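You operate a simulated robot arm through the tools that you are given. There is no shell and no other tool. Be economical: measure what you need, move in short steps, check, and stop when the job is done.

Carry out the task below with a simulated robot arm. There is one attempt and no reset: what you move stays moved.

TASK
Empty the olives jar, then stand it in the jars box.
Fine: the dregs go into the slop cup; the lid ends shut; leave the corn jar as it is.
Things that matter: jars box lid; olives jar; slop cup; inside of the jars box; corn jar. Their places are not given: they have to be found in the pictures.

It is judged by the outcome, as a careful person would: the job done as asked, and still so three seconds after it is handed in. It fails if anything else is knocked over, pushed out of place, dropped, spilled or broken.

THE ROBOT
A 7-joint arm with a two-finger parallel gripper, fixed in place. Base frame: the origin is at the foot of the arm, x ahead of it, y to its left, z up. Lengths are in m, angles in rad, forces in N, time in s.
With the tool pointing down near the work surface it reaches from about 0.18 to 0.6 m from the base axis. Its first joint turns from -1.152 to 1.152 rad. Payload 1.57 kg.
Tool frame: the origin (TCP) lies between the finger pads and is the grasp point; the fingertips stand 0.03 m ahead of it; z points along the fingers, y is the line along which they close. The gripper opens to 0.11 m. The fingers are 0.024 m wide and 0.012 m thick; the gripper's body (0.048 by 0.112 m) begins 0.078 m behind the TCP.
Orientation is that of the tool frame in the base frame, as [roll, pitch, yaw] about the fixed x, y, z axes, in that order (R = Rz(yaw) Ry(pitch) Rx(roll)). With the fingers straight down and closing along the base's y, the tool's x points along the base's -x, its y along +y and its z along -z.

THE INTERFACE
- The arm moves only by the tool jog_arm. Its argument "targets" is a list of rows, each a list of 7 numbers: the shift along the base's x, y, z in m, then the turn, a rotation vector about the base's x, y, z in rad, then the gripper command, from -1 (fully open) to 1 (shut), values between in proportion. In form: [[tx, ty, tz, wx, wy, wz, gripper], ...]. A call has 1 to 10 rows; each row is the pose to reach, as a shift and turn from the pose commanded when the call began. A row lasts 0.2 s, in which the tool goes at most 0.05 m and 0.15 rad; a call with a longer step from one row to the next is refused whole, and so is a gripper value outside its range. A pose out of reach is approached as far as the arm can. The call stops where the force on the tool passes 70 N (or 10 N more than at its start, if that is more) or the arm is blocked; 0.2 s more then pass. The fingers move at their own pace (about 0.108 m/s each) and stop on an object; they squeeze with about 43 N. The grip force told is the motor's: it shows also when the fingers shut on nothing. Time passes only in rows, and 0.2 s behind the last, so rows that repeat a pose let the fingers close. It gives the time, the measured TCP pose, the force on the tool (base axes), the opening and the grip force at its end, in the units of the frame above (readings bear some noise).
- Cameras (640 x 400 px; columns grow to the right, rows downward): "scene" is fixed at [0.1495, -0.3862, 1.3926]; the picture's right is [0.87, -0.50, 0.00], its down [-0.34, -0.59, -0.73] and it looks along [0.36, 0.64, -0.68] (base axes); focal length 351 px, centre (320, 200). "wrist" rides on the gripper at [-0.036, 0, -0.08] in the tool frame; the picture's right is [0.00, -1.00, 0.00], its down [0.97, 0.00, -0.24] and it looks along [0.24, 0.00, 0.97] (tool axes); focal length 218 px, centre (320, 200).
- camera(camera): a new picture of that camera. No time passes.
- probe_pixels(camera, pixels): for up to 12 pixels [column, row] of the newest picture of that camera ("zoom" is the newest enlarged one), the place [x, y, z] in the base frame of the surface seen there, good to about 0.002 m. No time passes.
- inspect(camera, box): a new picture of the part [left, top, right, bottom] of that camera's present view, enlarged. No time passes.
- close_job(): hands the job in; it is judged then, once.

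Work in short steps. Measure before you move; look again where a grasp or a placing could have gone wrong, and mend it. You have 80 turns and 38 pictures in all, those below and enlarged ones among them. Open the gripper and draw the arm clear of the work before you hand the job in, unless the task says otherwise; then end with one line.

The tools are called after "Call:" as name(argument=value, ...) on one line, values as JSON. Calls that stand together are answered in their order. jog_arm: Moves the arm, as the interface text tells. Its arguments: {"type":"object","properties":{"targets":{"type":"array"}},"required":["targets"]} The other tools are called the same way: camera (camera) takes a picture; probe_pixels (camera, pixels) gives the place of the surface under pixels of a picture; inspect (camera, box) takes an enlarged picture of a part of a camera's view; close_job () hands the job in.

At the start:

```text
clock: 0.0
tool_pos: [0.3631, 0.2672, 1.0343]
tool_rot: [-3.141, 0.001, -3.14]
ft_force: [-0.6, -0.9, 0.0]
finger_gap: 0.1099
grip_force: 0.1
```

scene: 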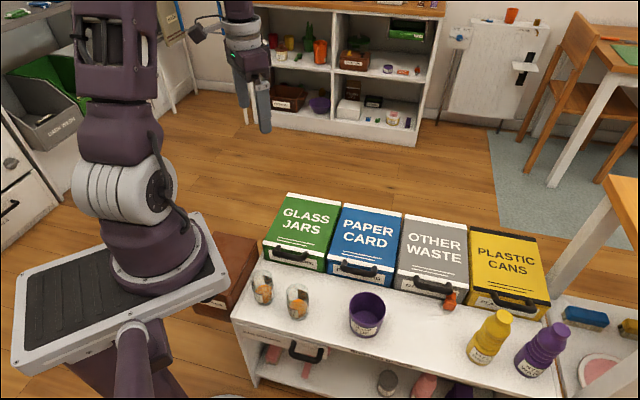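
wrist: 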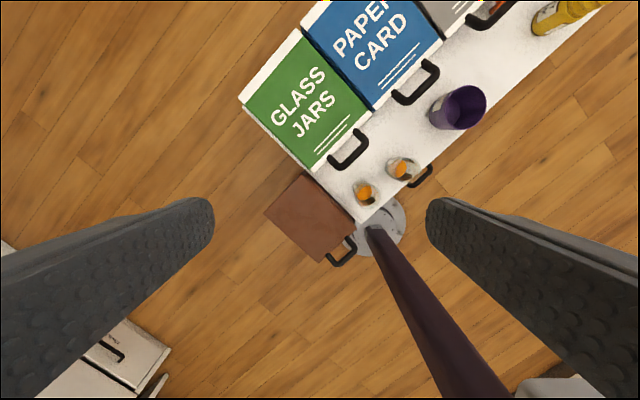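

The scene shows two small jars at (262,288) and (297,300), a purple cup at (367,314), and the green "GLASS JARS" box at (303,230). I enlarge that area.

Call:
inspect(camera="scene", box=[230, 250, 400, 356])

Call:
inspect(camera="scene", box=[240, 180, 560, 380])

```text
3.76 times, centred on (315, 303) of scene
```

zoom: 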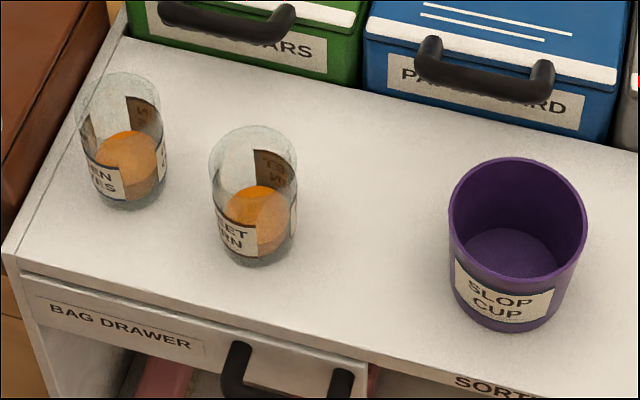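

```text
2.00 times, centred on (400, 280) of scene
```

zoom: 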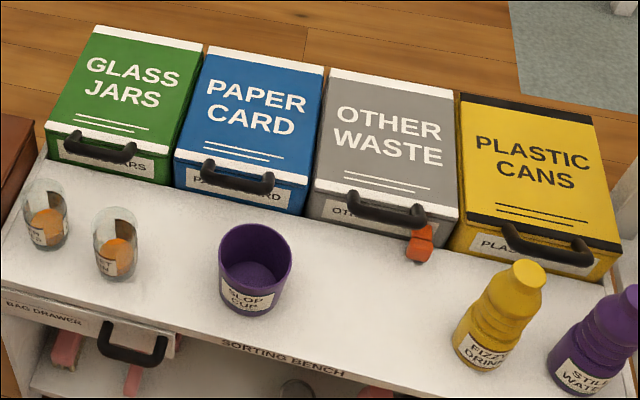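

The left jar reads "..EN ..ES" (green olives) and the right "..EET ..RN" (sweet corn). I measure the jars, cup, green box lid and handle in the newest zoom.

Call:
probe_pixels(camera="zoom", pixels=[[42, 248], [40, 236], [24, 190], [65, 195], [117, 278], [95, 28], [203, 46], [48, 128], [168, 158], [100, 150], [70, 140], [132, 158]])

Call:
probe_pixels(camera="zoom", pixels=[[220, 235], [291, 245], [258, 224], [250, 283], [250, 270], [250, 312], [48, 148], [165, 182], [104, 243], [180, 240], [100, 100], [46, 222]])

```text
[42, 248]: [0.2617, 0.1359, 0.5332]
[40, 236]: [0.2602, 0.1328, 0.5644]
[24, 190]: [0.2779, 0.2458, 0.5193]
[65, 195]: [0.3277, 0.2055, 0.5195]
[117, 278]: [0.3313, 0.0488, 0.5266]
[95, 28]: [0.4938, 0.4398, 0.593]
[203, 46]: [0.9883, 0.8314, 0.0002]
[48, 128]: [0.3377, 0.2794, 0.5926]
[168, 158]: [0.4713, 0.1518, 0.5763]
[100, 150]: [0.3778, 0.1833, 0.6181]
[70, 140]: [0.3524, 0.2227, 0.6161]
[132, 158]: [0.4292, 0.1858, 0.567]
```

```text
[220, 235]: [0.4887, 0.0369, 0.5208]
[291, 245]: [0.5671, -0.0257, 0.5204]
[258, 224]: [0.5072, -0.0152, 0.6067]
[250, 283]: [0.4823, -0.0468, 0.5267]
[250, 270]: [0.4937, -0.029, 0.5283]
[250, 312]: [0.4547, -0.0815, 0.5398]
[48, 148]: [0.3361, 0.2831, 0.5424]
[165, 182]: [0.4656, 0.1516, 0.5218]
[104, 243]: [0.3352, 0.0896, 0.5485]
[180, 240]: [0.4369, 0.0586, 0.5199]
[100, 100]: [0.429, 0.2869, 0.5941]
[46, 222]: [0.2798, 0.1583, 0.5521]
```

Call:
inspect(camera="scene", box=[240, 186, 352, 256])

Call:
inspect(camera="scene", box=[236, 240, 332, 300])

```text
5.71 times, centred on (296, 221) of scene
```

zoom: 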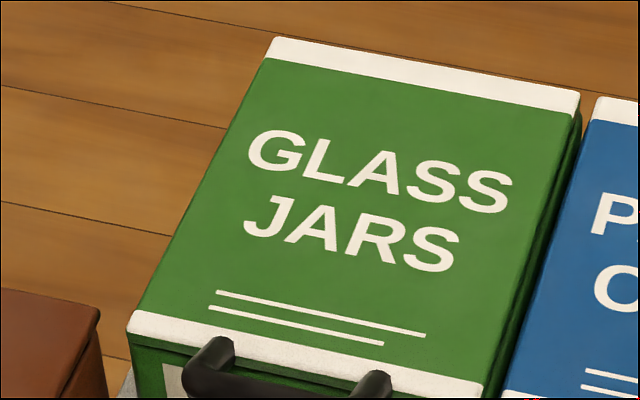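

```text
6.67 times, centred on (284, 270) of scene
```

zoom: 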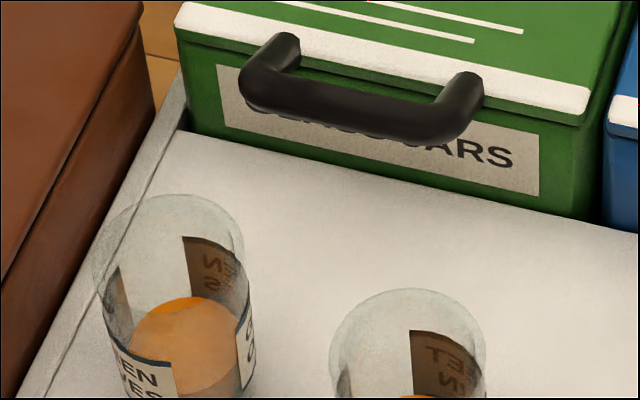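

Call:
probe_pixels(camera="zoom", pixels=[[285, 45], [250, 80], [270, 75], [350, 95], [430, 112], [468, 82], [350, 118], [255, 98], [465, 125], [290, 60], [580, 100], [185, 20]])

Call:
probe_pixels(camera="zoom", pixels=[[190, 345], [215, 255], [215, 275], [150, 380], [247, 345], [108, 275], [170, 198], [240, 225], [437, 350], [200, 300], [240, 370], [125, 350]])

```text
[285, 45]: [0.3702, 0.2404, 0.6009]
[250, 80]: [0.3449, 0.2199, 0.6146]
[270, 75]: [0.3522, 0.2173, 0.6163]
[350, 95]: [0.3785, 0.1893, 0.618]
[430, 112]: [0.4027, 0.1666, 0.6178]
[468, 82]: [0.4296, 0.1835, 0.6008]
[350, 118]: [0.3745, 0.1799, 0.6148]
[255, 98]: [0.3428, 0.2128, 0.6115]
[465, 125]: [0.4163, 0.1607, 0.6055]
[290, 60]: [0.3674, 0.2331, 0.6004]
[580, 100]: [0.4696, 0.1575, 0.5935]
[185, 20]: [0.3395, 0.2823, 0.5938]
```

```text
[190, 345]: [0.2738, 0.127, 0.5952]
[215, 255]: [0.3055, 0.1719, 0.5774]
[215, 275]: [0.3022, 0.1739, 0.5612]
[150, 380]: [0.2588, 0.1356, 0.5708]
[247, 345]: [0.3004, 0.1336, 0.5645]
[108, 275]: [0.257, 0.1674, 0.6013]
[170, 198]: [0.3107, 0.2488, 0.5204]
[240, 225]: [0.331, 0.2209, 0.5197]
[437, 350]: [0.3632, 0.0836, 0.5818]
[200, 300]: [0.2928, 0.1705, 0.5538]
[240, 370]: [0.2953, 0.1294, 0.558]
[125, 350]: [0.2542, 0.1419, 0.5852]
```

The handle bar runs along u=(0.707,-0.707), with its centre near (0.378, 0.189, 0.611). I turn the gripper so it closes across the bar and hover above it.

Call:
jog_arm(targets=[[0.002, -0.011, -0.045, 0, 0, -0.112, -1], [0.004, -0.022, -0.09, 0, 0, -0.224, -1], [0.006, -0.033, -0.135, 0, 0, -0.336, -0.5], [0.009, -0.045, -0.18, 0, 0, -0.449, 0], [0.011, -0.056, -0.225, 0, 0, -0.561, 0.1], [0.013, -0.067, -0.27, 0, 0, -0.673, 0.1], [0.015, -0.078, -0.314, 0, 0, -0.785, 0.1], [0.015, -0.078, -0.314, 0, 0, -0.785, 0.1]])

Call:
camera(camera="wrist")

```text
clock: 1.8
tool_pos: [0.378, 0.1925, 0.7199]
tool_rot: [3.141, 0.002, 2.357]
ft_force: [0.2, 0.3, -0.8]
finger_gap: 0.0493
grip_force: 0.0
```

```text
31 pictures are left
```

wrist: 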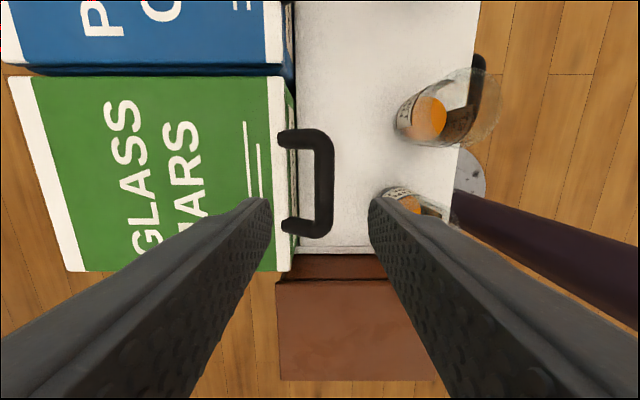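

The bar (columns 315-333) lies midway between the fingers. I probe it and the jars from this view.

Call:
probe_pixels(camera="wrist", pixels=[[323, 150], [323, 185], [323, 215], [316, 180], [331, 180], [295, 180], [286, 150], [287, 224], [402, 200], [390, 195], [430, 110], [405, 115]])

```text
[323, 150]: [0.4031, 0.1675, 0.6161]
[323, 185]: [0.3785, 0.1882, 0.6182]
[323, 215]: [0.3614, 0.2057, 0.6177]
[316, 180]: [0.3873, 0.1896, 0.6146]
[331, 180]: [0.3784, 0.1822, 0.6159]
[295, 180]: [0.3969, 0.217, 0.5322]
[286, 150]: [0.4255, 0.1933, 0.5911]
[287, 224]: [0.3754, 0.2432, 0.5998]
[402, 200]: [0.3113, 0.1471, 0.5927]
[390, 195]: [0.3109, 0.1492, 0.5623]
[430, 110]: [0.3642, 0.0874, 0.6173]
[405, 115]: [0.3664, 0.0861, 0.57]
```

Descend onto the bar and close to a gentle grip.

Call:
jog_arm(targets=[[-0.001, -0.002, -0.035, 0, 0, 0, 0.1], [-0.001, -0.002, -0.07, 0, 0, 0, 0.1], [-0.001, -0.002, -0.104, 0, 0, 0, 0.1], [-0.001, -0.002, -0.104, 0, 0, 0, 0.1], [-0.001, -0.002, -0.104, 0, 0, 0, 0.62], [-0.001, -0.002, -0.104, 0, 0, 0, 0.62]])

Call:
camera(camera="wrist")

```text
clock: 2.8
tool_pos: [0.3786, 0.1907, 0.6215]
tool_rot: [3.134, 0.001, 2.358]
ft_force: [-7.5, -4.2, 46.2]
finger_gap: 0.0428
grip_force: 0.1
stopped in row 4: the force on the tool passed its limit (the readings are from after the stop); the commanded pose is now the measured one
```

```text
30 pictures are left
```

wrist: 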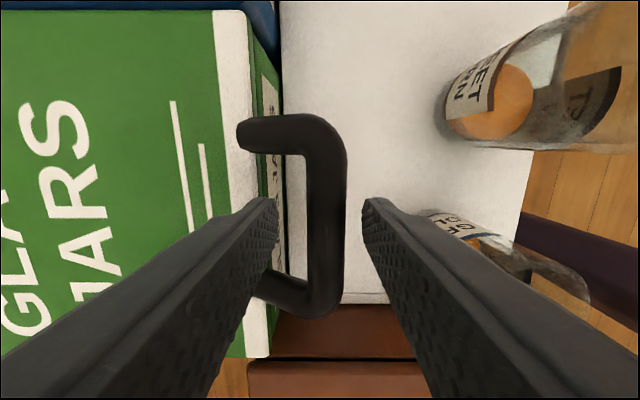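

The back fingertip touched the lid lip (force 46 N at tip height 0.592). I lift a little, narrow the gap to about 0.03, then lower again.

Call:
jog_arm(targets=[[0, 0, 0.01, 0, 0, 0, 0.22], [-0.001, -0.001, 0.012, 0, 0, 0, 0.45], [-0.001, -0.001, 0.012, 0, 0, 0, 0.48], [-0.001, -0.001, 0.012, 0, 0, 0, 0.48], [-0.001, -0.001, 0.004, 0, 0, 0, 0.48], [-0.001, -0.001, -0.005, 0, 0, 0, 0.48], [-0.001, -0.001, -0.005, 0, 0, 0, 0.62], [-0.001, -0.001, -0.005, 0, 0, 0, 0.62]])

Call:
camera(camera="wrist")

```text
clock: 4.6
tool_pos: [0.3773, 0.189, 0.6148]
tool_rot: [3.136, 0.001, 2.357]
ft_force: [0.0, 0.5, 0.1]
finger_gap: 0.021
grip_force: 0.0
```

```text
29 pictures are left
```

wrist: 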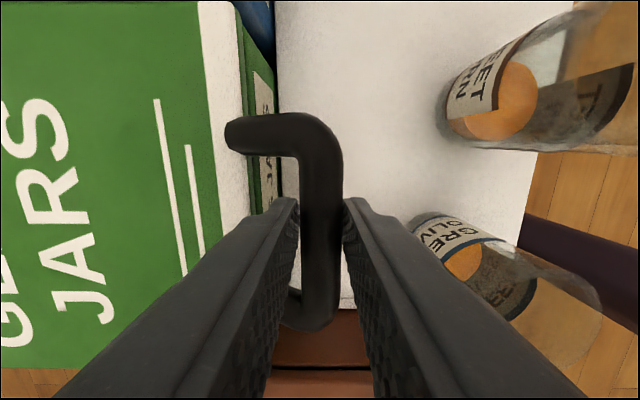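

The bar is now between the pads. I grip it fully, then lift along the hinge arc for the first ~15° to feel the lid.

Call:
jog_arm(targets=[[0, 0, 0, 0, 0, 0, 1], [0, 0, 0, 0, 0, 0, 1], [0, 0, 0, 0, 0, 0, 1], [0.001, 0.001, 0.015, 0, 0, 0, 1], [0.004, 0.004, 0.032, 0, 0, 0, 1], [0.007, 0.007, 0.048, 0, 0, 0, 1], [0.011, 0.011, 0.065, 0, 0, 0, 1]])

Call:
camera(camera="scene")

```text
clock: 6.2
tool_pos: [0.3861, 0.1971, 0.6782]
tool_rot: [-3.141, -0.001, 2.357]
ft_force: [-22.8, -27.4, 8.2]
finger_gap: 0.0175
grip_force: 32.6
```

```text
28 pictures are left
```

scene: 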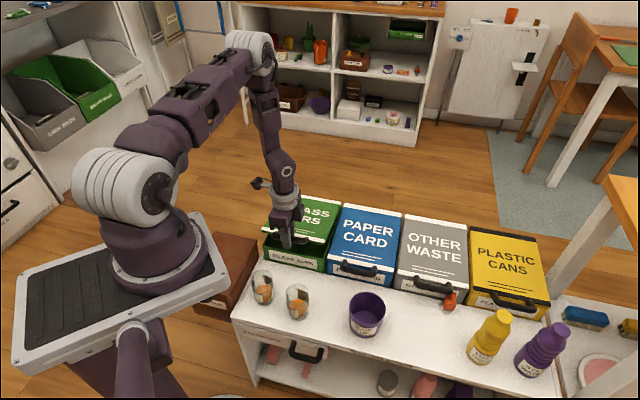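

The lid rises with the handle; the -35 N along v says my arc pushed back about 4 mm too far, so the hinge sits a bit higher. I continue on a corrected arc, tilting the tool slightly forward.

Call:
jog_arm(targets=[[0.0023, 0.0023, 0.02, 0.028, -0.028, 0, 1], [0.0088, 0.0088, 0.0396, 0.056, -0.056, 0, 1], [0.0165, 0.0165, 0.0584, 0.085, -0.085, 0, 1], [0.0254, 0.0254, 0.0763, 0.113, -0.113, 0, 1]])

```text
clock: 7.2
tool_pos: [0.4142, 0.2268, 0.7568]
tool_rot: [2.974, 0.002, 2.356]
ft_force: [-12.0, -27.6, 20.0]
finger_gap: 0.0174
grip_force: 32.0
```

Call:
jog_arm(targets=[[0.0102, 0.0102, 0.019, 0.035, -0.035, 0, 1], [0.0215, 0.0215, 0.035, 0.07, -0.07, 0, 1], [0.0337, 0.0337, 0.0495, 0.105, -0.105, 0, 1]])

Call:
camera(camera="scene")

```text
clock: 8.0
tool_pos: [0.4479, 0.2616, 0.807]
tool_rot: [2.823, 0.001, 2.358]
ft_force: [10.8, 3.4, -15.8]
finger_gap: 0.0176
grip_force: 32.1
```

```text
27 pictures are left
```

scene: 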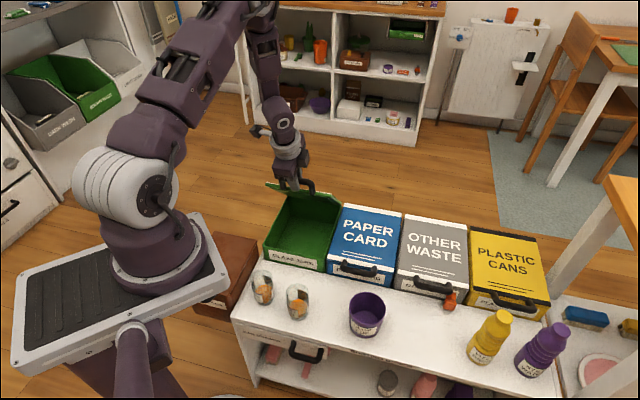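

The lid is following well and forces are small. I continue the arc.

Call:
jog_arm(targets=[[0.0135, 0.0135, 0.012, 0.035, -0.035, 0, 1], [0.0273, 0.0273, 0.0233, 0.07, -0.07, 0, 1], [0.0417, 0.0417, 0.0327, 0.105, -0.105, 0, 1], [0.0566, 0.0566, 0.0404, 0.14, -0.14, 0, 1], [0.0721, 0.0721, 0.0462, 0.175, -0.175, 0, 1]])

```text
clock: 9.2
tool_pos: [0.5199, 0.3337, 0.8526]
tool_rot: [2.578, 0.0, 2.357]
ft_force: [-8.0, 1.6, 12.2]
finger_gap: 0.0175
grip_force: 32.6
```

Call:
jog_arm(targets=[[0.0157, 0.0157, 0.0039, 0.035, -0.035, 0, 1], [0.0315, 0.0315, 0.0058, 0.07, -0.07, 0, 1], [0.0474, 0.0474, 0.0057, 0.105, -0.105, 0, 1], [0.0633, 0.0633, 0.0037, 0.14, -0.14, 0, 1], [0.079, 0.079, -0.0002, 0.175, -0.175, 0, 1]])

Call:
camera(camera="scene")

```text
clock: 10.4
tool_pos: [0.5818, 0.3982, 0.8382]
tool_rot: [2.385, -0.011, 2.36]
ft_force: [-20.7, -26.2, -3.0]
finger_gap: 0.0172
grip_force: 31.9
stopped in row 5: the force on the tool passed its limit (the readings are from after the stop); the commanded pose is now the measured one
```

```text
26 pictures are left
```

scene: 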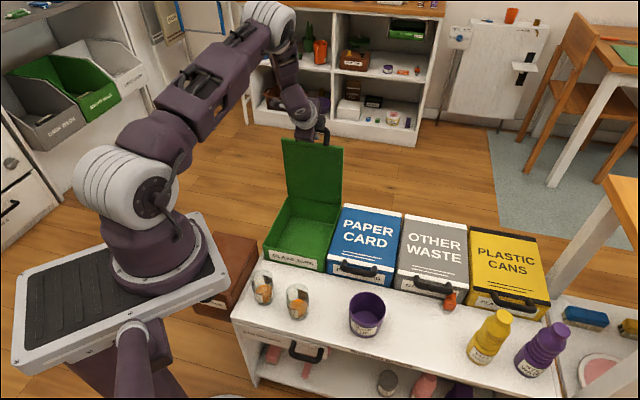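

The lid hit its stop at just past vertical. I release the bar and draw back along the tool axis.

Call:
jog_arm(targets=[[-0.002, -0.002, 0, 0, 0, 0, 0.5], [-0.002, -0.002, 0, 0, 0, 0, 0.2], [-0.002, -0.002, 0, 0, 0, 0, 0.2], [-0.012, -0.012, 0.015, 0, 0, 0, 0.2], [-0.026, -0.026, 0.037, 0, 0, 0, 0.2], [-0.05, -0.05, 0.07, 0, 0, 0, 0.2], [-0.075, -0.075, 0.1, 0, 0, 0, 0.2]])

Call:
inspect(camera="scene", box=[230, 110, 410, 340])

```text
clock: 12.0
tool_pos: [0.5074, 0.3273, 0.9422]
tool_rot: [2.378, -0.009, 2.357]
ft_force: [-0.5, 0.1, -0.1]
finger_gap: 0.044
grip_force: 0.1
```

```text
1.74 times, centred on (320, 225) of scene
```

zoom: 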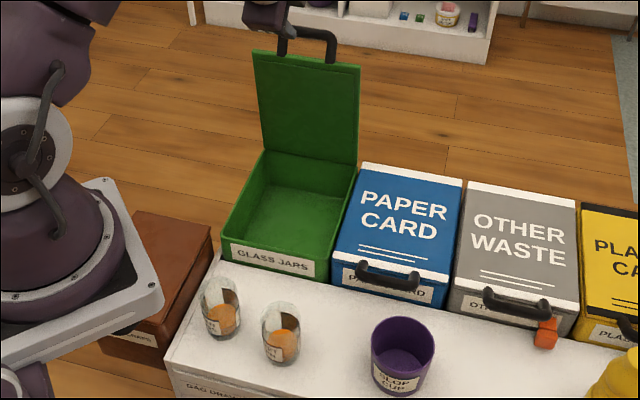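

The lid stays up. I probe the box interior, the cup and the jar.

Call:
probe_pixels(camera="zoom", pixels=[[290, 215], [250, 232], [310, 245], [330, 200], [270, 190], [275, 237], [230, 240], [316, 258], [264, 155], [355, 165], [310, 110], [325, 45]])

Call:
inspect(camera="scene", box=[240, 250, 400, 350])

```text
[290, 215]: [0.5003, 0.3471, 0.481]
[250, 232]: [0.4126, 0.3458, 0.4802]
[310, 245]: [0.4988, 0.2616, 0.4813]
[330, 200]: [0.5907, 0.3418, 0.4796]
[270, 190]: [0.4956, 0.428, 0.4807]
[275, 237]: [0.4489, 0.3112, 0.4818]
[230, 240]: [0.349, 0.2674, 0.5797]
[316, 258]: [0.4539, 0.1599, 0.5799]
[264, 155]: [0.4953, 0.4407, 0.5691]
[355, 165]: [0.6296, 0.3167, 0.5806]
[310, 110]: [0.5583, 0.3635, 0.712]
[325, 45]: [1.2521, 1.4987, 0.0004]
```

```text
4.00 times, centred on (320, 300) of scene
```

zoom: 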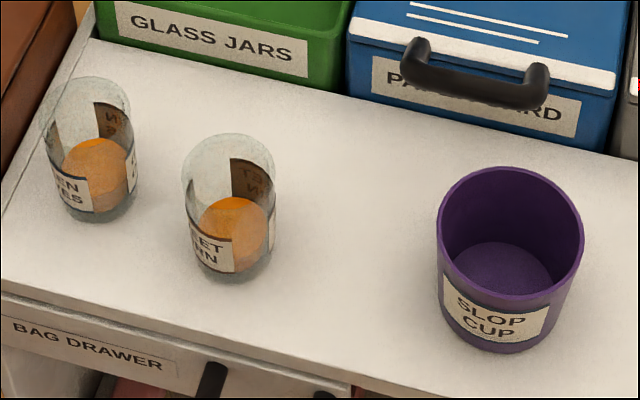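

Call:
probe_pixels(camera="zoom", pixels=[[439, 215], [582, 240], [520, 170], [500, 298], [500, 345], [500, 270], [450, 300], [560, 320], [540, 335], [510, 200], [470, 185], [575, 205]])

Call:
probe_pixels(camera="zoom", pixels=[[80, 190], [60, 180], [60, 205], [95, 215], [130, 165], [110, 120], [95, 108], [95, 150], [45, 120], [85, 80], [128, 95], [122, 200]])

```text
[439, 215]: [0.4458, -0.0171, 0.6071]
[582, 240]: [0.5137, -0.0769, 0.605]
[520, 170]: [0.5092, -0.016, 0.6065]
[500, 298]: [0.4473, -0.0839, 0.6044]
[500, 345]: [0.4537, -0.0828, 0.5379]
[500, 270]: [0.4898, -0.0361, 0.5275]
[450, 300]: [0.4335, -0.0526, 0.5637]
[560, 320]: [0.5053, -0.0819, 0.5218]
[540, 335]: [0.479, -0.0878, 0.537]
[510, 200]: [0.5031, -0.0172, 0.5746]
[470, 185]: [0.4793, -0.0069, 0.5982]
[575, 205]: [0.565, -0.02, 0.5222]
```

```text
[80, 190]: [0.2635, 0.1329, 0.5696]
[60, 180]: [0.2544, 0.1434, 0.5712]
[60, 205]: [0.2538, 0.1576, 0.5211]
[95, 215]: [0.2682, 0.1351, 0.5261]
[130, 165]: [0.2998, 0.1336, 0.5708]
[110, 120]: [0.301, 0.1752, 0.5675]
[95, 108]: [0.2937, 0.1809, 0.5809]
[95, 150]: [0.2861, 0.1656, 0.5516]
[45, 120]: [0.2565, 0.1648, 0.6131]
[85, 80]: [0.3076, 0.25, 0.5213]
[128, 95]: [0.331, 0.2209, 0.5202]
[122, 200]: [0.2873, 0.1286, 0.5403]
```

The jar centre is about (0.280, 0.1545) with radius ~0.028 and a rim near z=0.62. The cup centre is about (0.4795, -0.048), rim 0.606, and the box floor is at 0.481. I'll grasp the jar with the tool tilted 45° toward +x; first I undo the present tilt.

Call:
jog_arm(targets=[[-0.018, -0.013, 0.01, -0.09, 0.09, 0, 0], [-0.036, -0.026, 0.01, -0.18, 0.18, 0, -0.2], [-0.054, -0.039, 0.01, -0.27, 0.27, 0, -0.3], [-0.072, -0.052, 0.01, -0.36, 0.36, 0, -0.3], [-0.09, -0.065, 0.01, -0.45, 0.45, 0, -0.3], [-0.107, -0.077, 0.01, -0.537, 0.537, 0, -0.3], [-0.107, -0.077, 0.01, -0.537, 0.537, 0, -0.3]])

Call:
jog_arm(targets=[[-0.03, -0.016, -0.02, 0, 0, 0.131, -0.3], [-0.06, -0.032, -0.04, 0, 0, 0.262, -0.3], [-0.09, -0.048, -0.06, 0, 0, 0.393, -0.3], [-0.12, -0.064, -0.08, 0, 0, 0.524, -0.3], [-0.15, -0.08, -0.1, 0, 0, 0.655, -0.3], [-0.17, -0.095, -0.12, 0, 0, 0.785, -0.3], [-0.17, -0.095, -0.12, 0, 0, 0.785, -0.3]])

```text
clock: 13.6
tool_pos: [0.4012, 0.2489, 0.9519]
tool_rot: [3.139, -0.008, 2.352]
ft_force: [0.2, 0.4, 0.1]
finger_gap: 0.0718
grip_force: 0.1
```

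```text
clock: 15.2
tool_pos: [0.2343, 0.1522, 0.8298]
tool_rot: [3.138, -0.007, 3.139]
ft_force: [-0.1, -0.4, -0.5]
finger_gap: 0.0715
grip_force: 0.1
```

Now I tilt 45° toward +x and go to a standoff up-and-behind the jar.

Call:
jog_arm(targets=[[-0.006, 0.001, -0.02, 0, -0.131, 0, -0.5], [-0.012, 0.001, -0.04, 0, -0.262, 0, -0.55], [-0.018, 0.002, -0.06, 0, -0.393, 0, -0.55], [-0.024, 0.002, -0.09, 0, -0.524, 0, -0.55], [-0.03, 0.002, -0.12, 0, -0.655, 0, -0.55], [-0.037, 0.002, -0.145, 0, -0.785, 0, -0.55], [-0.037, 0.002, -0.145, 0, -0.785, 0, -0.55]])

Call:
camera(camera="wrist")

Call:
camera(camera="scene")

```text
clock: 16.8
tool_pos: [0.1961, 0.157, 0.6847]
tool_rot: [3.132, 0.779, 3.138]
ft_force: [0.1, 0.5, -0.4]
finger_gap: 0.0852
grip_force: 0.1
out of reach, approached as far as the arm can: row 1, 2
```

```text
23 pictures are left
```

wrist: 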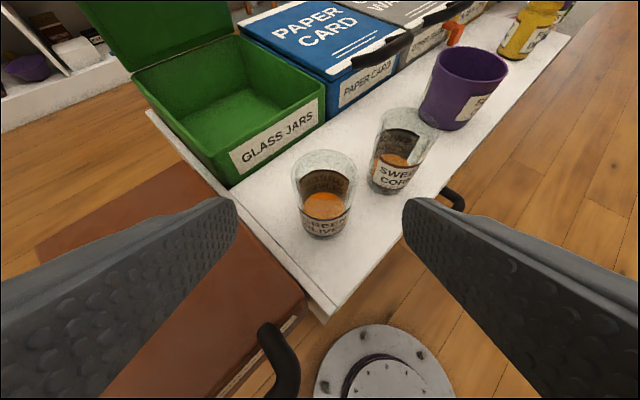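

```text
22 pictures are left
```

scene: 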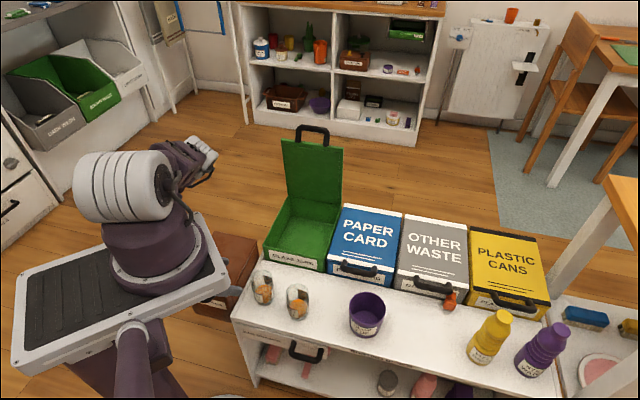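

The pose was reached. The olives jar is at (325,205) in the wrist view, and its label reads GREEN OLIVES. I probe it for a precise centre.

Call:
probe_pixels(camera="wrist", pixels=[[303, 217], [325, 222], [346, 213], [325, 232], [305, 185], [325, 175], [325, 205], [348, 200], [302, 200], [325, 152], [295, 170], [356, 170]])

Call:
probe_pixels(camera="wrist", pixels=[[390, 180], [373, 165], [405, 180], [390, 190], [403, 140], [388, 138], [418, 150], [402, 108]])

```text
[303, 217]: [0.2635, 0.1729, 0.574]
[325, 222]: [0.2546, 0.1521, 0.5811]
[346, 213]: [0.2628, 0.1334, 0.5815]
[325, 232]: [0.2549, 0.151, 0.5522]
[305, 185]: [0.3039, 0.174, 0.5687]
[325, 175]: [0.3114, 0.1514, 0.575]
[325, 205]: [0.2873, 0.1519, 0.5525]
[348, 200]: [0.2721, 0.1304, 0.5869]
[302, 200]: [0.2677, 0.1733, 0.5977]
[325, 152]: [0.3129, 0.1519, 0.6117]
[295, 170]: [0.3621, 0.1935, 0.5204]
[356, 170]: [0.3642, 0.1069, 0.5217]
```

```text
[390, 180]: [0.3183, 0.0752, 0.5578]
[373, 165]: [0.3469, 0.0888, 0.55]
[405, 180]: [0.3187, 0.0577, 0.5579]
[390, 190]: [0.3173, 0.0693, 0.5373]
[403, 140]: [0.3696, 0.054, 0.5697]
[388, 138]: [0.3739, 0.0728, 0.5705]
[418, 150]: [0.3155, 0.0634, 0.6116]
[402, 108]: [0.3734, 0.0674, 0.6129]
```

Jar centre is (0.283, 0.1525), radius 0.029. I advance along the tool axis to grasp it at z≈0.585.

Call:
jog_arm(targets=[[0.014, -0.003, -0.016, 0, 0, 0, -0.46], [0.03, -0.003, -0.035, 0, 0, 0, -0.46], [0.046, -0.003, -0.054, 0, 0, 0, -0.46], [0.062, -0.003, -0.072, 0, 0, 0, -0.46], [0.076, -0.003, -0.088, 0, 0, 0, -0.46], [0.086, -0.003, -0.1, 0, 0, 0, -0.46], [0.086, -0.003, -0.1, 0, 0, 0, -0.46]])

Call:
camera(camera="wrist")

```text
clock: 18.4
tool_pos: [0.2817, 0.1509, 0.583]
tool_rot: [3.134, 0.779, 3.136]
ft_force: [-0.2, -0.4, -0.5]
finger_gap: 0.0805
grip_force: 0.0
```

```text
21 pictures are left
```

wrist: 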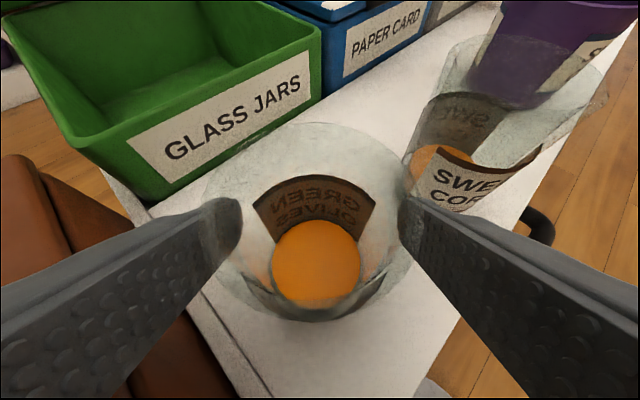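

The jar sits between the fingers, clear of the corn jar. I close and lift straight up.

Call:
jog_arm(targets=[[0, 0, 0, 0, 0, 0, 0.2], [0, 0, 0, 0, 0, 0, 1], [0, 0, 0, 0, 0, 0, 1], [0, 0, 0, 0, 0, 0, 1], [0, 0, 0.01, 0, 0, 0, 1], [0, 0, 0.03, 0, 0, 0, 1], [0, 0, 0.055, 0, 0, 0, 1], [0, 0, 0.085, 0, 0, 0, 1], [0, 0, 0.115, 0, 0, 0, 1], [0, 0, 0.145, 0, 0, 0, 1]])

```text
clock: 20.6
tool_pos: [0.281, 0.1517, 0.73]
tool_rot: [3.132, 0.779, 3.137]
ft_force: [1.0, 0.3, -2.3]
finger_gap: 0.0636
grip_force: 43.2
```

The jar is held (gap 0.064) and lifted. I carry it over the slop cup.

Call:
jog_arm(targets=[[0.028, -0.023, 0, 0, 0, 0, 1], [0.056, -0.046, 0, 0, 0, 0, 1], [0.084, -0.069, 0, 0, 0, 0, 1], [0.112, -0.092, 0, 0, 0, 0, 1], [0.14, -0.115, 0, 0, 0, 0, 1], [0.168, -0.138, 0, 0, 0, 0, 1], [0.196, -0.161, 0, 0, 0, 0, 1], [0.219, -0.182, -0.01, 0, 0, 0, 1], [0.219, -0.182, -0.02, 0, 0, 0, 1]])

Call:
camera(camera="scene")

```text
clock: 22.6
tool_pos: [0.5002, -0.0317, 0.7066]
tool_rot: [3.134, 0.778, 3.137]
ft_force: [-0.4, 0.2, -2.5]
finger_gap: 0.0636
grip_force: 43.0
```

```text
20 pictures are left
```

scene: 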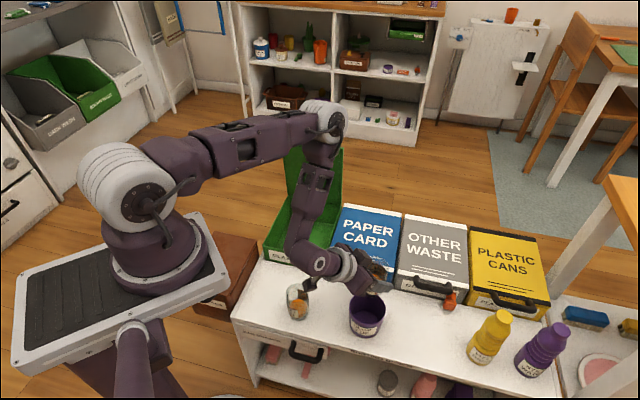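

I check how close the wrist parts are to the corn jar before rolling.

Call:
inspect(camera="scene", box=[270, 225, 430, 345])

Call:
probe_pixels(camera="scene", pixels=[[310, 284], [320, 266], [345, 285], [380, 289], [340, 248], [380, 270]])

```text
3.33 times, centred on (350, 285) of scene
```

zoom: 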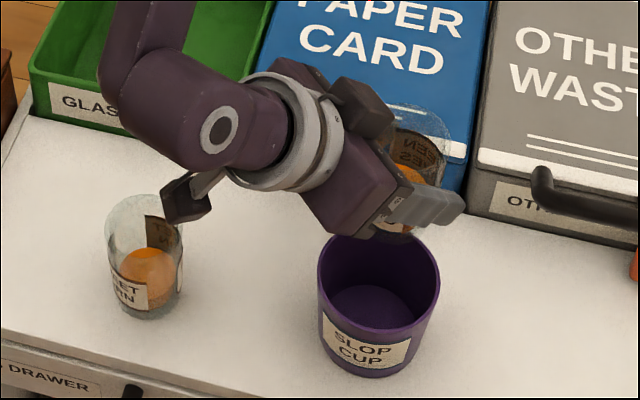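

```text
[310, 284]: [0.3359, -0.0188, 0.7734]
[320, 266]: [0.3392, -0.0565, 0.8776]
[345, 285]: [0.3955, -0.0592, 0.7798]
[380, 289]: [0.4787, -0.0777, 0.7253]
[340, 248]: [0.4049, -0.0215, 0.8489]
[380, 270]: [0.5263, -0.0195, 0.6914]
```

The wrist is well above the corn jar (lowest part 0.77). I begin rolling about the tool axis so the mouth turns toward -y.

Call:
jog_arm(targets=[[0, 0, 0, 0.1, 0, -0.1, 1], [0, 0, 0, 0.2, 0, -0.2, 1], [0, 0, 0, 0.3, 0, -0.3, 1], [0, 0, 0, 0.4, 0, -0.4, 1], [0, 0, 0, 0.5, 0, -0.5, 1], [0, 0, 0, 0.6, 0, -0.6, 1], [0, 0, 0, 0.7, 0, -0.7, 1], [0, 0, 0, 0.8, 0, -0.8, 1], [0, 0, 0, 0.9, 0, -0.9, 1]])

Call:
inspect(camera="scene", box=[270, 225, 430, 345])

```text
clock: 24.6
tool_pos: [0.5004, -0.0285, 0.7109]
tool_rot: [2.372, 0.199, 1.784]
ft_force: [0.5, -0.7, -1.8]
finger_gap: 0.0636
grip_force: 43.0
```

```text
3.33 times, centred on (350, 285) of scene
```

zoom: 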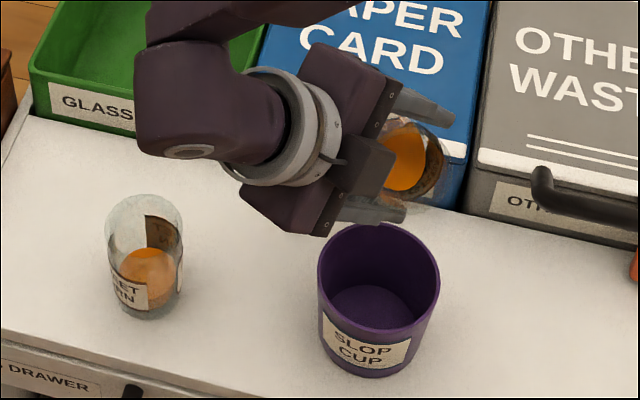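

The jar is rolling correctly and nothing has left it. I continue the roll.

Call:
jog_arm(targets=[[0, 0, 0, 0.1, 0, -0.1, 1], [0, 0, 0, 0.2, 0, -0.2, 1], [0, 0, 0, 0.3, 0, -0.3, 1], [0, 0, 0, 0.4, 0, -0.4, 1], [0, 0, 0, 0.5, 0, -0.5, 1], [0, 0, 0, 0.6, 0, -0.6, 1]])

Call:
inspect(camera="scene", box=[270, 225, 430, 345])

```text
clock: 26.0
tool_pos: [0.5013, -0.0302, 0.7092]
tool_rot: [2.431, -0.39, 1.162]
ft_force: [-0.5, 0.2, -2.5]
finger_gap: 0.0633
grip_force: 42.6
```

```text
3.33 times, centred on (350, 285) of scene
```

zoom: 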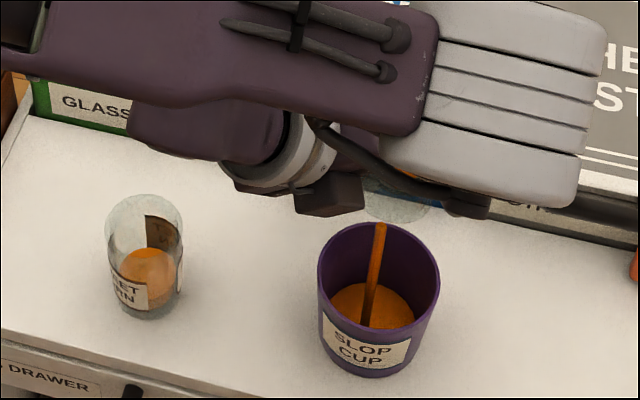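

It is pouring straight into the cup. I hold briefly, then pitch the tool toward horizontal to tip the jar further.

Call:
jog_arm(targets=[[0, 0, 0, 0, 0, 0, 1], [0, 0, 0, 0, 0, 0, 1], [0, 0, 0, 0, -0.08, 0, 1], [0, 0, 0, 0, -0.16, 0, 1], [0, 0, 0, 0, -0.24, 0, 1], [0, 0, 0, 0, -0.32, 0, 1]])

Call:
camera(camera="scene")

```text
clock: 27.4
tool_pos: [0.5013, -0.0296, 0.711]
tool_rot: [2.094, -0.496, 1.307]
ft_force: [-0.5, 0.0, -1.5]
finger_gap: 0.0632
grip_force: 42.9
```

```text
16 pictures are left
```

scene: 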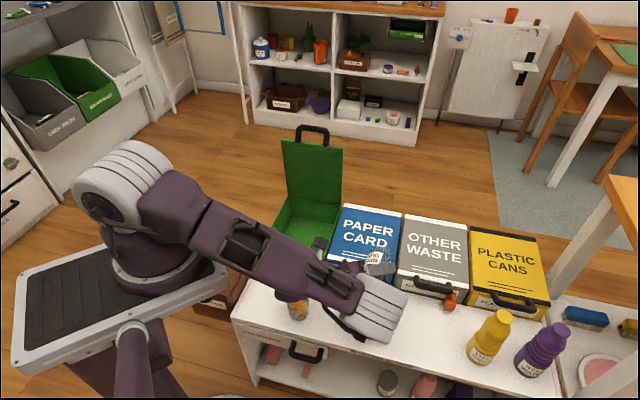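

Call:
probe_pixels(camera="scene", pixels=[[380, 300], [370, 338], [340, 300], [355, 332], [400, 300], [300, 308], [250, 260], [330, 245], [376, 262]])

Call:
camera(camera="wrist")

```text
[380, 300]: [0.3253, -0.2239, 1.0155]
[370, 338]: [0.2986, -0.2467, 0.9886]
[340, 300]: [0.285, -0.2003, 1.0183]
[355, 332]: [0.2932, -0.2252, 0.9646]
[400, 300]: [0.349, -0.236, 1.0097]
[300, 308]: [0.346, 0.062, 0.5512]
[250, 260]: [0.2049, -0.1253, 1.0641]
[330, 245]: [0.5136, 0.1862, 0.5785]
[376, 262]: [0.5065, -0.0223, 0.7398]
```

```text
15 pictures are left
```

wrist: 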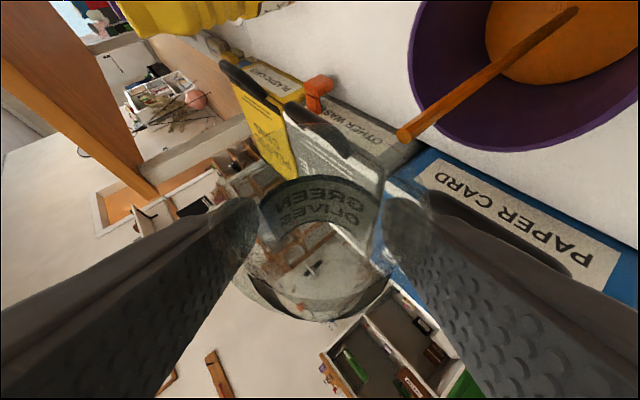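

The elbow is high (z≈1.0) and the stream falls into the cup. I pitch further and wait for the rest to drain.

Call:
jog_arm(targets=[[0, 0, 0, 0, 0, 0, 1], [0, 0, 0, 0, 0, 0, 1], [0, 0, 0, 0, 0, 0, 1], [0, 0, 0, 0, -0.1, 0, 1], [0, 0, 0, 0, -0.2, 0, 1], [0, 0, 0, 0, -0.3, 0, 1], [0, 0, 0, 0, -0.3, 0, 1], [0, 0, 0, 0, -0.3, 0, 1], [0, 0, 0, 0, -0.3, 0, 1]])

Call:
camera(camera="wrist")

```text
clock: 29.4
tool_pos: [0.5013, -0.0291, 0.7108]
tool_rot: [1.756, -0.546, 1.478]
ft_force: [-0.2, -0.8, -1.8]
finger_gap: 0.0633
grip_force: 43.5
```

```text
14 pictures are left
```

wrist: 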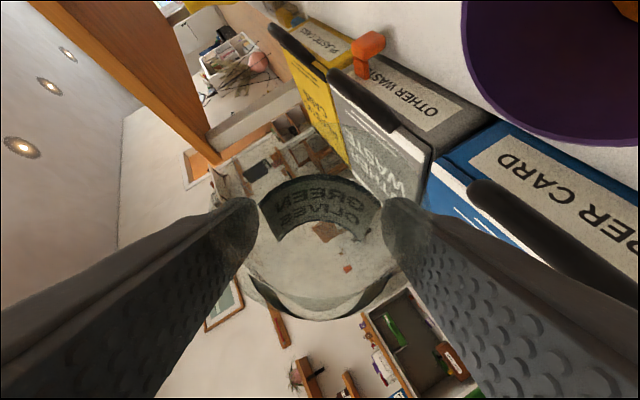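

The stream has stopped and the jar looks empty. I wait a bit longer, then reverse the pitch.

Call:
jog_arm(targets=[[0, 0, 0, 0, 0, 0, 1], [0, 0, 0, 0, 0, 0, 1], [0, 0, 0, 0, 0, 0, 1], [0, 0, 0, 0, 0.12, 0, 1], [0, 0, 0, 0, 0.24, 0, 1], [0, 0, 0, 0, 0.36, 0, 1], [0, 0, 0, 0, 0.49, 0, 1], [0, 0, 0, 0, 0.62, 0, 1], [0, 0, 0, 0, 0.62, 0, 1]])

Call:
jog_arm(targets=[[0, 0, 0, -0.1, 0, 0.1, 1], [0, 0, 0, -0.2, 0, 0.2, 1], [0, 0, 0, -0.3, 0, 0.3, 1], [0, 0, 0, -0.4, 0, 0.4, 1], [0, 0, 0, -0.5, 0, 0.5, 1], [0, 0, 0, -0.6, 0, 0.6, 1], [0, 0, 0, -0.7, 0, 0.7, 1], [0, 0, 0, -0.8, 0, 0.8, 1]])

Call:
jog_arm(targets=[[0, 0, 0.003, -0.1, 0, 0.1, 1], [0, 0, 0.006, -0.2, 0, 0.2, 1], [0, 0, 0.01, -0.3, 0, 0.3, 1], [0, 0, 0.015, -0.4, 0, 0.4, 1], [0, 0, 0.02, -0.5, 0, 0.5, 1], [0, 0, 0.03, -0.6, 0, 0.6, 1], [0, 0, 0.04, -0.7, 0, 0.7, 1], [0, 0, 0.04, -0.7, 0, 0.7, 1]])

Call:
camera(camera="scene")

```text
clock: 31.4
tool_pos: [0.5011, -0.0294, 0.71]
tool_rot: [2.432, -0.389, 1.161]
ft_force: [-0.5, 0.1, -1.8]
finger_gap: 0.0632
grip_force: 43.4
```

```text
clock: 33.2
tool_pos: [0.5014, -0.0301, 0.7111]
tool_rot: [2.441, 0.392, 2.008]
ft_force: [0.7, -0.2, -1.2]
finger_gap: 0.0634
grip_force: 43.0
```

```text
clock: 35.0
tool_pos: [0.5014, -0.0287, 0.7491]
tool_rot: [3.135, 0.778, 3.138]
ft_force: [-0.9, -0.2, -1.6]
finger_gap: 0.0633
grip_force: 43.2
```

```text
13 pictures are left
```

scene: 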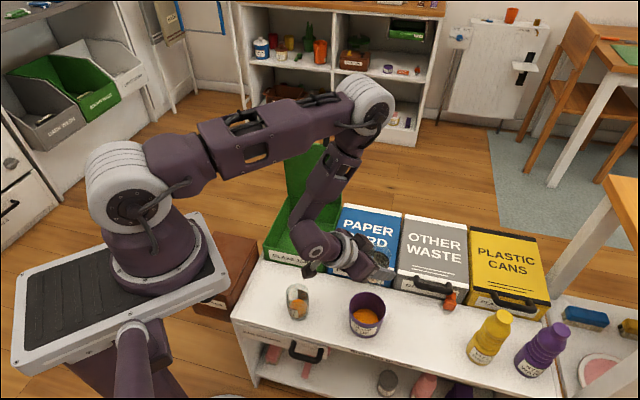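

The olives went into the cup cleanly, and the jar is upright and empty. I carry it above the open green box, turning the tool so it points along the box depth.

Call:
jog_arm(targets=[[0, 0.042, 0.005, 0, 0, 0.098, 1], [0, 0.084, 0.005, 0, 0, 0.196, 1], [-0.002, 0.126, 0.005, 0, 0, 0.294, 1], [-0.004, 0.168, 0.005, 0, 0, 0.392, 1], [-0.006, 0.21, 0.005, 0, 0, 0.49, 1], [-0.008, 0.252, 0.005, 0, 0, 0.588, 1], [-0.009, 0.294, 0.005, 0, 0, 0.686, 1], [-0.009, 0.336, 0.005, 0, 0, 0.785, 1], [-0.009, 0.336, 0.005, 0, 0, 0.785, 1]])

Call:
camera(camera="wrist")

Call:
camera(camera="scene")

```text
clock: 37.0
tool_pos: [0.4892, 0.307, 0.7561]
tool_rot: [3.134, 0.778, -2.361]
ft_force: [-0.2, -0.1, -2.0]
finger_gap: 0.0632
grip_force: 43.1
```

```text
12 pictures are left
```

wrist: 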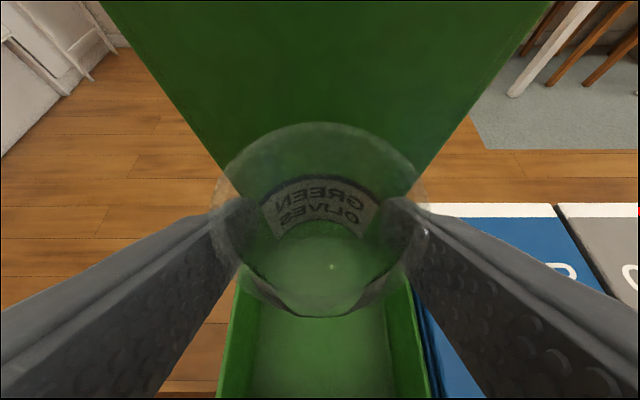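

```text
11 pictures are left
```

scene: 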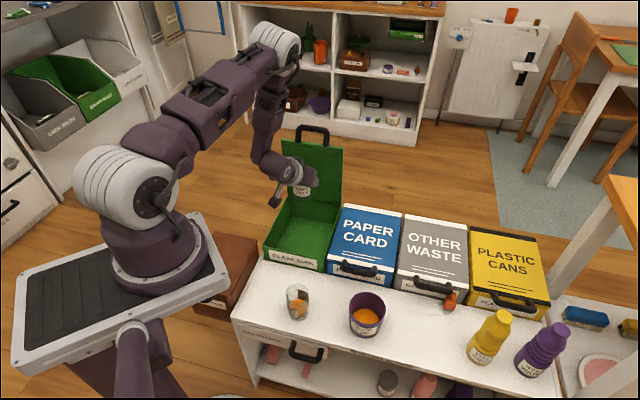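

The jar is centred over the box. I lower it most of the way.

Call:
jog_arm(targets=[[0, 0, -0.03, 0, 0, 0, 1], [0, 0, -0.06, 0, 0, 0, 1], [0, 0, -0.09, 0, 0, 0, 1], [0, 0, -0.12, 0, 0, 0, 1], [0, 0, -0.15, 0, 0, 0, 1], [0, 0, -0.175, 0, 0, 0, 1], [0, 0, -0.195, 0, 0, 0, 1]])

Call:
inspect(camera="scene", box=[240, 130, 400, 290])

```text
clock: 38.6
tool_pos: [0.4915, 0.308, 0.5609]
tool_rot: [3.131, 0.778, -2.361]
ft_force: [-1.7, 0.1, -2.0]
finger_gap: 0.0634
grip_force: 43.1
```

```text
2.50 times, centred on (320, 210) of scene
```

zoom: 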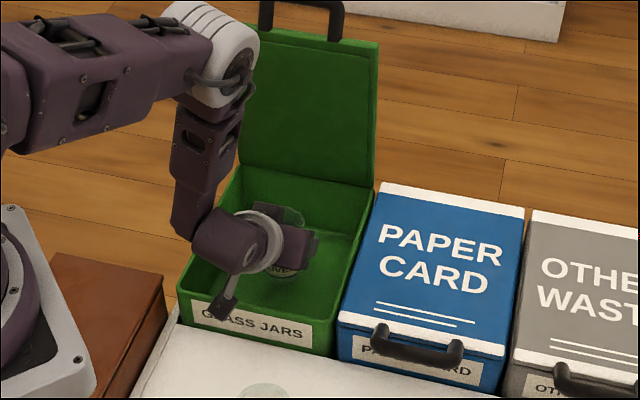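

Call:
probe_pixels(camera="zoom", pixels=[[222, 308], [228, 295], [236, 275], [216, 255], [220, 318]])

Call:
jog_arm(targets=[[0, 0, -0.004, 0, 0, 0, 1], [0, 0, -0.007, 0, 0, 0, 1], [0, 0, -0.01, 0, 0, 0, 1]])

```text
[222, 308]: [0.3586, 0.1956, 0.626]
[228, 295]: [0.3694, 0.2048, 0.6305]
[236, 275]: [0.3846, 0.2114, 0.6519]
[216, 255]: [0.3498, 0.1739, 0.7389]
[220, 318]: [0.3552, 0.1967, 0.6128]
```

```text
clock: 39.4
tool_pos: [0.4915, 0.3079, 0.551]
tool_rot: [3.132, 0.78, -2.363]
ft_force: [-0.7, -0.1, -1.1]
finger_gap: 0.0633
grip_force: 43.1
```

The bracket is clear of the rim. I lower in small steps until contact with the floor shows in the force.

Call:
jog_arm(targets=[[0, 0, -0.002, 0, 0, 0, 1], [0, 0, -0.004, 0, 0, 0, 1], [0, 0, -0.006, 0, 0, 0, 1]])

```text
clock: 40.2
tool_pos: [0.4926, 0.3072, 0.544]
tool_rot: [3.134, 0.778, -2.364]
ft_force: [-0.4, -0.4, 0.0]
finger_gap: 0.063
grip_force: 42.8
```

Call:
jog_arm(targets=[[0, 0, -0.001, 0, 0, 0, 1], [0, 0, -0.002, 0, 0, 0, 1], [0, 0, -0.002, 0, 0, 0, 1]])

```text
clock: 41.0
tool_pos: [0.4929, 0.3082, 0.5446]
tool_rot: [3.134, 0.785, -2.361]
ft_force: [-2.8, 3.6, 23.6]
finger_gap: 0.0634
grip_force: 43.4
```

The jar is on the floor (23 N upward). I relieve, open, and back out along the tool axis.

Call:
jog_arm(targets=[[0, 0, 0.0015, 0, 0, 0, 1], [0, 0, 0.0015, 0, 0, 0, 0.0], [0, 0, 0.0015, 0, 0, 0, -0.6], [0, 0, 0.0015, 0, 0, 0, -0.6], [-0.008, -0.008, 0.012, 0, 0, 0, -0.6], [-0.022, -0.022, 0.035, 0, 0, 0, -0.6], [-0.04, -0.04, 0.065, 0, 0, 0, -0.6], [-0.055, -0.055, 0.1, 0, 0, 0, -0.6], [-0.065, -0.065, 0.14, 0, 0, 0, -0.6], [-0.075, -0.075, 0.18, 0, 0, 0, -0.6]])

Call:
camera(camera="wrist")

```text
clock: 43.2
tool_pos: [0.417, 0.2289, 0.7256]
tool_rot: [3.134, 0.78, -2.362]
ft_force: [-0.2, 0.7, -0.4]
finger_gap: 0.088
grip_force: 0.0
```

```text
9 pictures are left
```

wrist: 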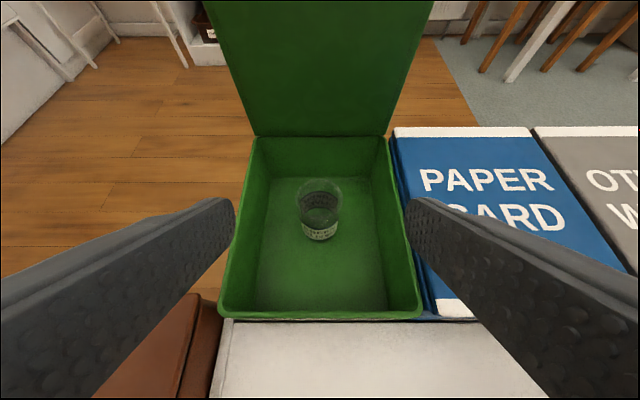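

The jar stands upright in the box. To shut the lid I go back to the handle: rise and roll the tool 90° about its axis to the pose used before.

Call:
jog_arm(targets=[[0, 0, 0.035, 0.074, 0.074, -0.105, -0.4], [0, 0, 0.07, 0.148, 0.148, -0.21, -0.2], [0, 0, 0.105, 0.222, 0.222, -0.315, 0], [0.01, 0.01, 0.14, 0.296, 0.296, -0.42, 0.2], [0.02, 0.02, 0.17, 0.37, 0.37, -0.525, 0.2], [0.03, 0.03, 0.2, 0.444, 0.444, -0.63, 0.2], [0.045, 0.045, 0.22, 0.518, 0.518, -0.735, 0.2], [0.055, 0.055, 0.22, 0.592, 0.592, -0.84, 0.2], [0.065, 0.065, 0.22, 0.666, 0.666, -0.945, 0.2], [0.075, 0.08, 0.22, 0.74, 0.74, -1.05, 0.2]])

Call:
jog_arm(targets=[[0.005, 0.005, 0, 0.04, 0.04, -0.06, 0.2], [0.005, 0.005, 0, 0.04, 0.04, -0.06, 0.2]])

Call:
camera(camera="wrist")

```text
clock: 45.4
tool_pos: [0.4918, 0.315, 0.9414]
tool_rot: [2.353, 0.054, 2.421]
ft_force: [-0.9, 1.0, 0.4]
finger_gap: 0.0442
grip_force: 0.0
```

```text
clock: 46.0
tool_pos: [0.4947, 0.3186, 0.9424]
tool_rot: [2.354, -0.002, 2.359]
ft_force: [0.0, -0.1, 0.5]
finger_gap: 0.044
grip_force: 0.0
```

```text
8 pictures are left
```

wrist: 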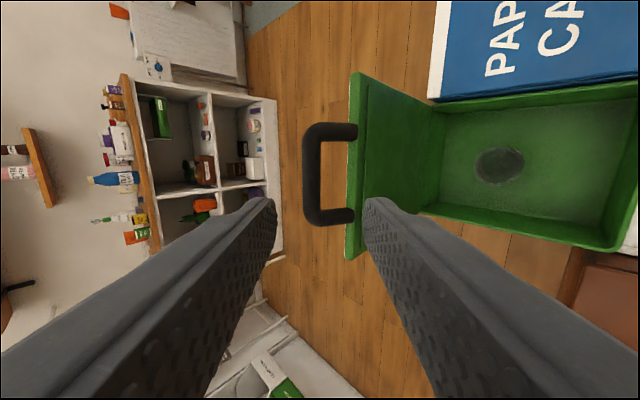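

The bar is at columns 303-320, row ~175. I probe it to aim.

Call:
probe_pixels(camera="wrist", pixels=[[312, 150], [312, 175], [312, 200], [306, 175], [317, 175], [350, 130], [356, 90], [356, 250]])

```text
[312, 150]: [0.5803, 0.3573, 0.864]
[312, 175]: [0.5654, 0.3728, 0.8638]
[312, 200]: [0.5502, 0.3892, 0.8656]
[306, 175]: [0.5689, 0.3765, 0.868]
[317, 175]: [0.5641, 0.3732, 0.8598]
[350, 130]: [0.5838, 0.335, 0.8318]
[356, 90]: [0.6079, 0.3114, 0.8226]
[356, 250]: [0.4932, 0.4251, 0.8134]
```

The bar centre is near v=0.669, z=0.858 and the lid edge is close to the lower finger's path. I narrow the gap to 0.032, align, and advance along the tool axis.

Call:
jog_arm(targets=[[0.012, 0, 0.004, 0, 0, 0, 0.42], [0.012, 0, 0.004, 0, 0, 0, 0.42], [0.024, 0.012, -0.013, 0, 0, 0, 0.42], [0.036, 0.024, -0.03, 0, 0, 0, 0.42], [0.048, 0.035, -0.046, 0, 0, 0, 0.42], [0.06, 0.047, -0.063, 0, 0, 0, 0.42], [0.06, 0.047, -0.063, 0, 0, 0, 0.42]])

Call:
camera(camera="wrist")

```text
clock: 47.6
tool_pos: [0.5576, 0.3626, 0.8795]
tool_rot: [2.355, -0.001, 2.359]
ft_force: [0.1, 0.1, -0.2]
finger_gap: 0.0318
grip_force: 0.1
```

```text
7 pictures are left
```

wrist: 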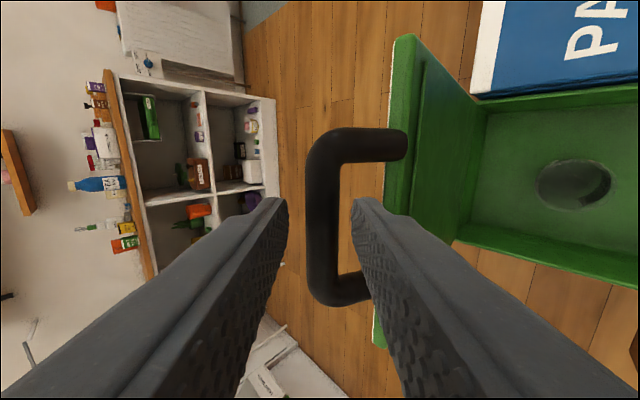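

The bar is centred between the fingers. I advance the remaining 2 cm and grip.

Call:
jog_arm(targets=[[0.006, 0.006, -0.008, 0, 0, 0, 0.42], [0.0115, 0.0115, -0.0165, 0, 0, 0, 0.42], [0.0115, 0.0115, -0.0165, 0, 0, 0, 0.7], [0.0115, 0.0115, -0.0165, 0, 0, 0, 1], [0.0115, 0.0115, -0.0165, 0, 0, 0, 1], [0.0115, 0.0115, -0.0165, 0, 0, 0, 1]])

```text
clock: 49.0
tool_pos: [0.5682, 0.3738, 0.8637]
tool_rot: [2.357, -0.003, 2.36]
ft_force: [-0.4, -0.9, -10.7]
finger_gap: 0.0173
grip_force: 32.4
```

Gripped. I swing the lid down along the reverse arc, undoing the tilt gradually.

Call:
jog_arm(targets=[[-0.0159, -0.0159, -0.0002, -0.031, 0.031, 0, 1], [-0.0317, -0.0317, -0.0024, -0.062, 0.062, 0, 1], [-0.0473, -0.0473, -0.0065, -0.093, 0.093, 0, 1], [-0.0626, -0.0626, -0.0125, -0.124, 0.124, 0, 1]])

```text
clock: 50.0
tool_pos: [0.5056, 0.3112, 0.8497]
tool_rot: [2.528, -0.002, 2.36]
ft_force: [-1.5, -2.4, 9.3]
finger_gap: 0.0173
grip_force: 32.3
```

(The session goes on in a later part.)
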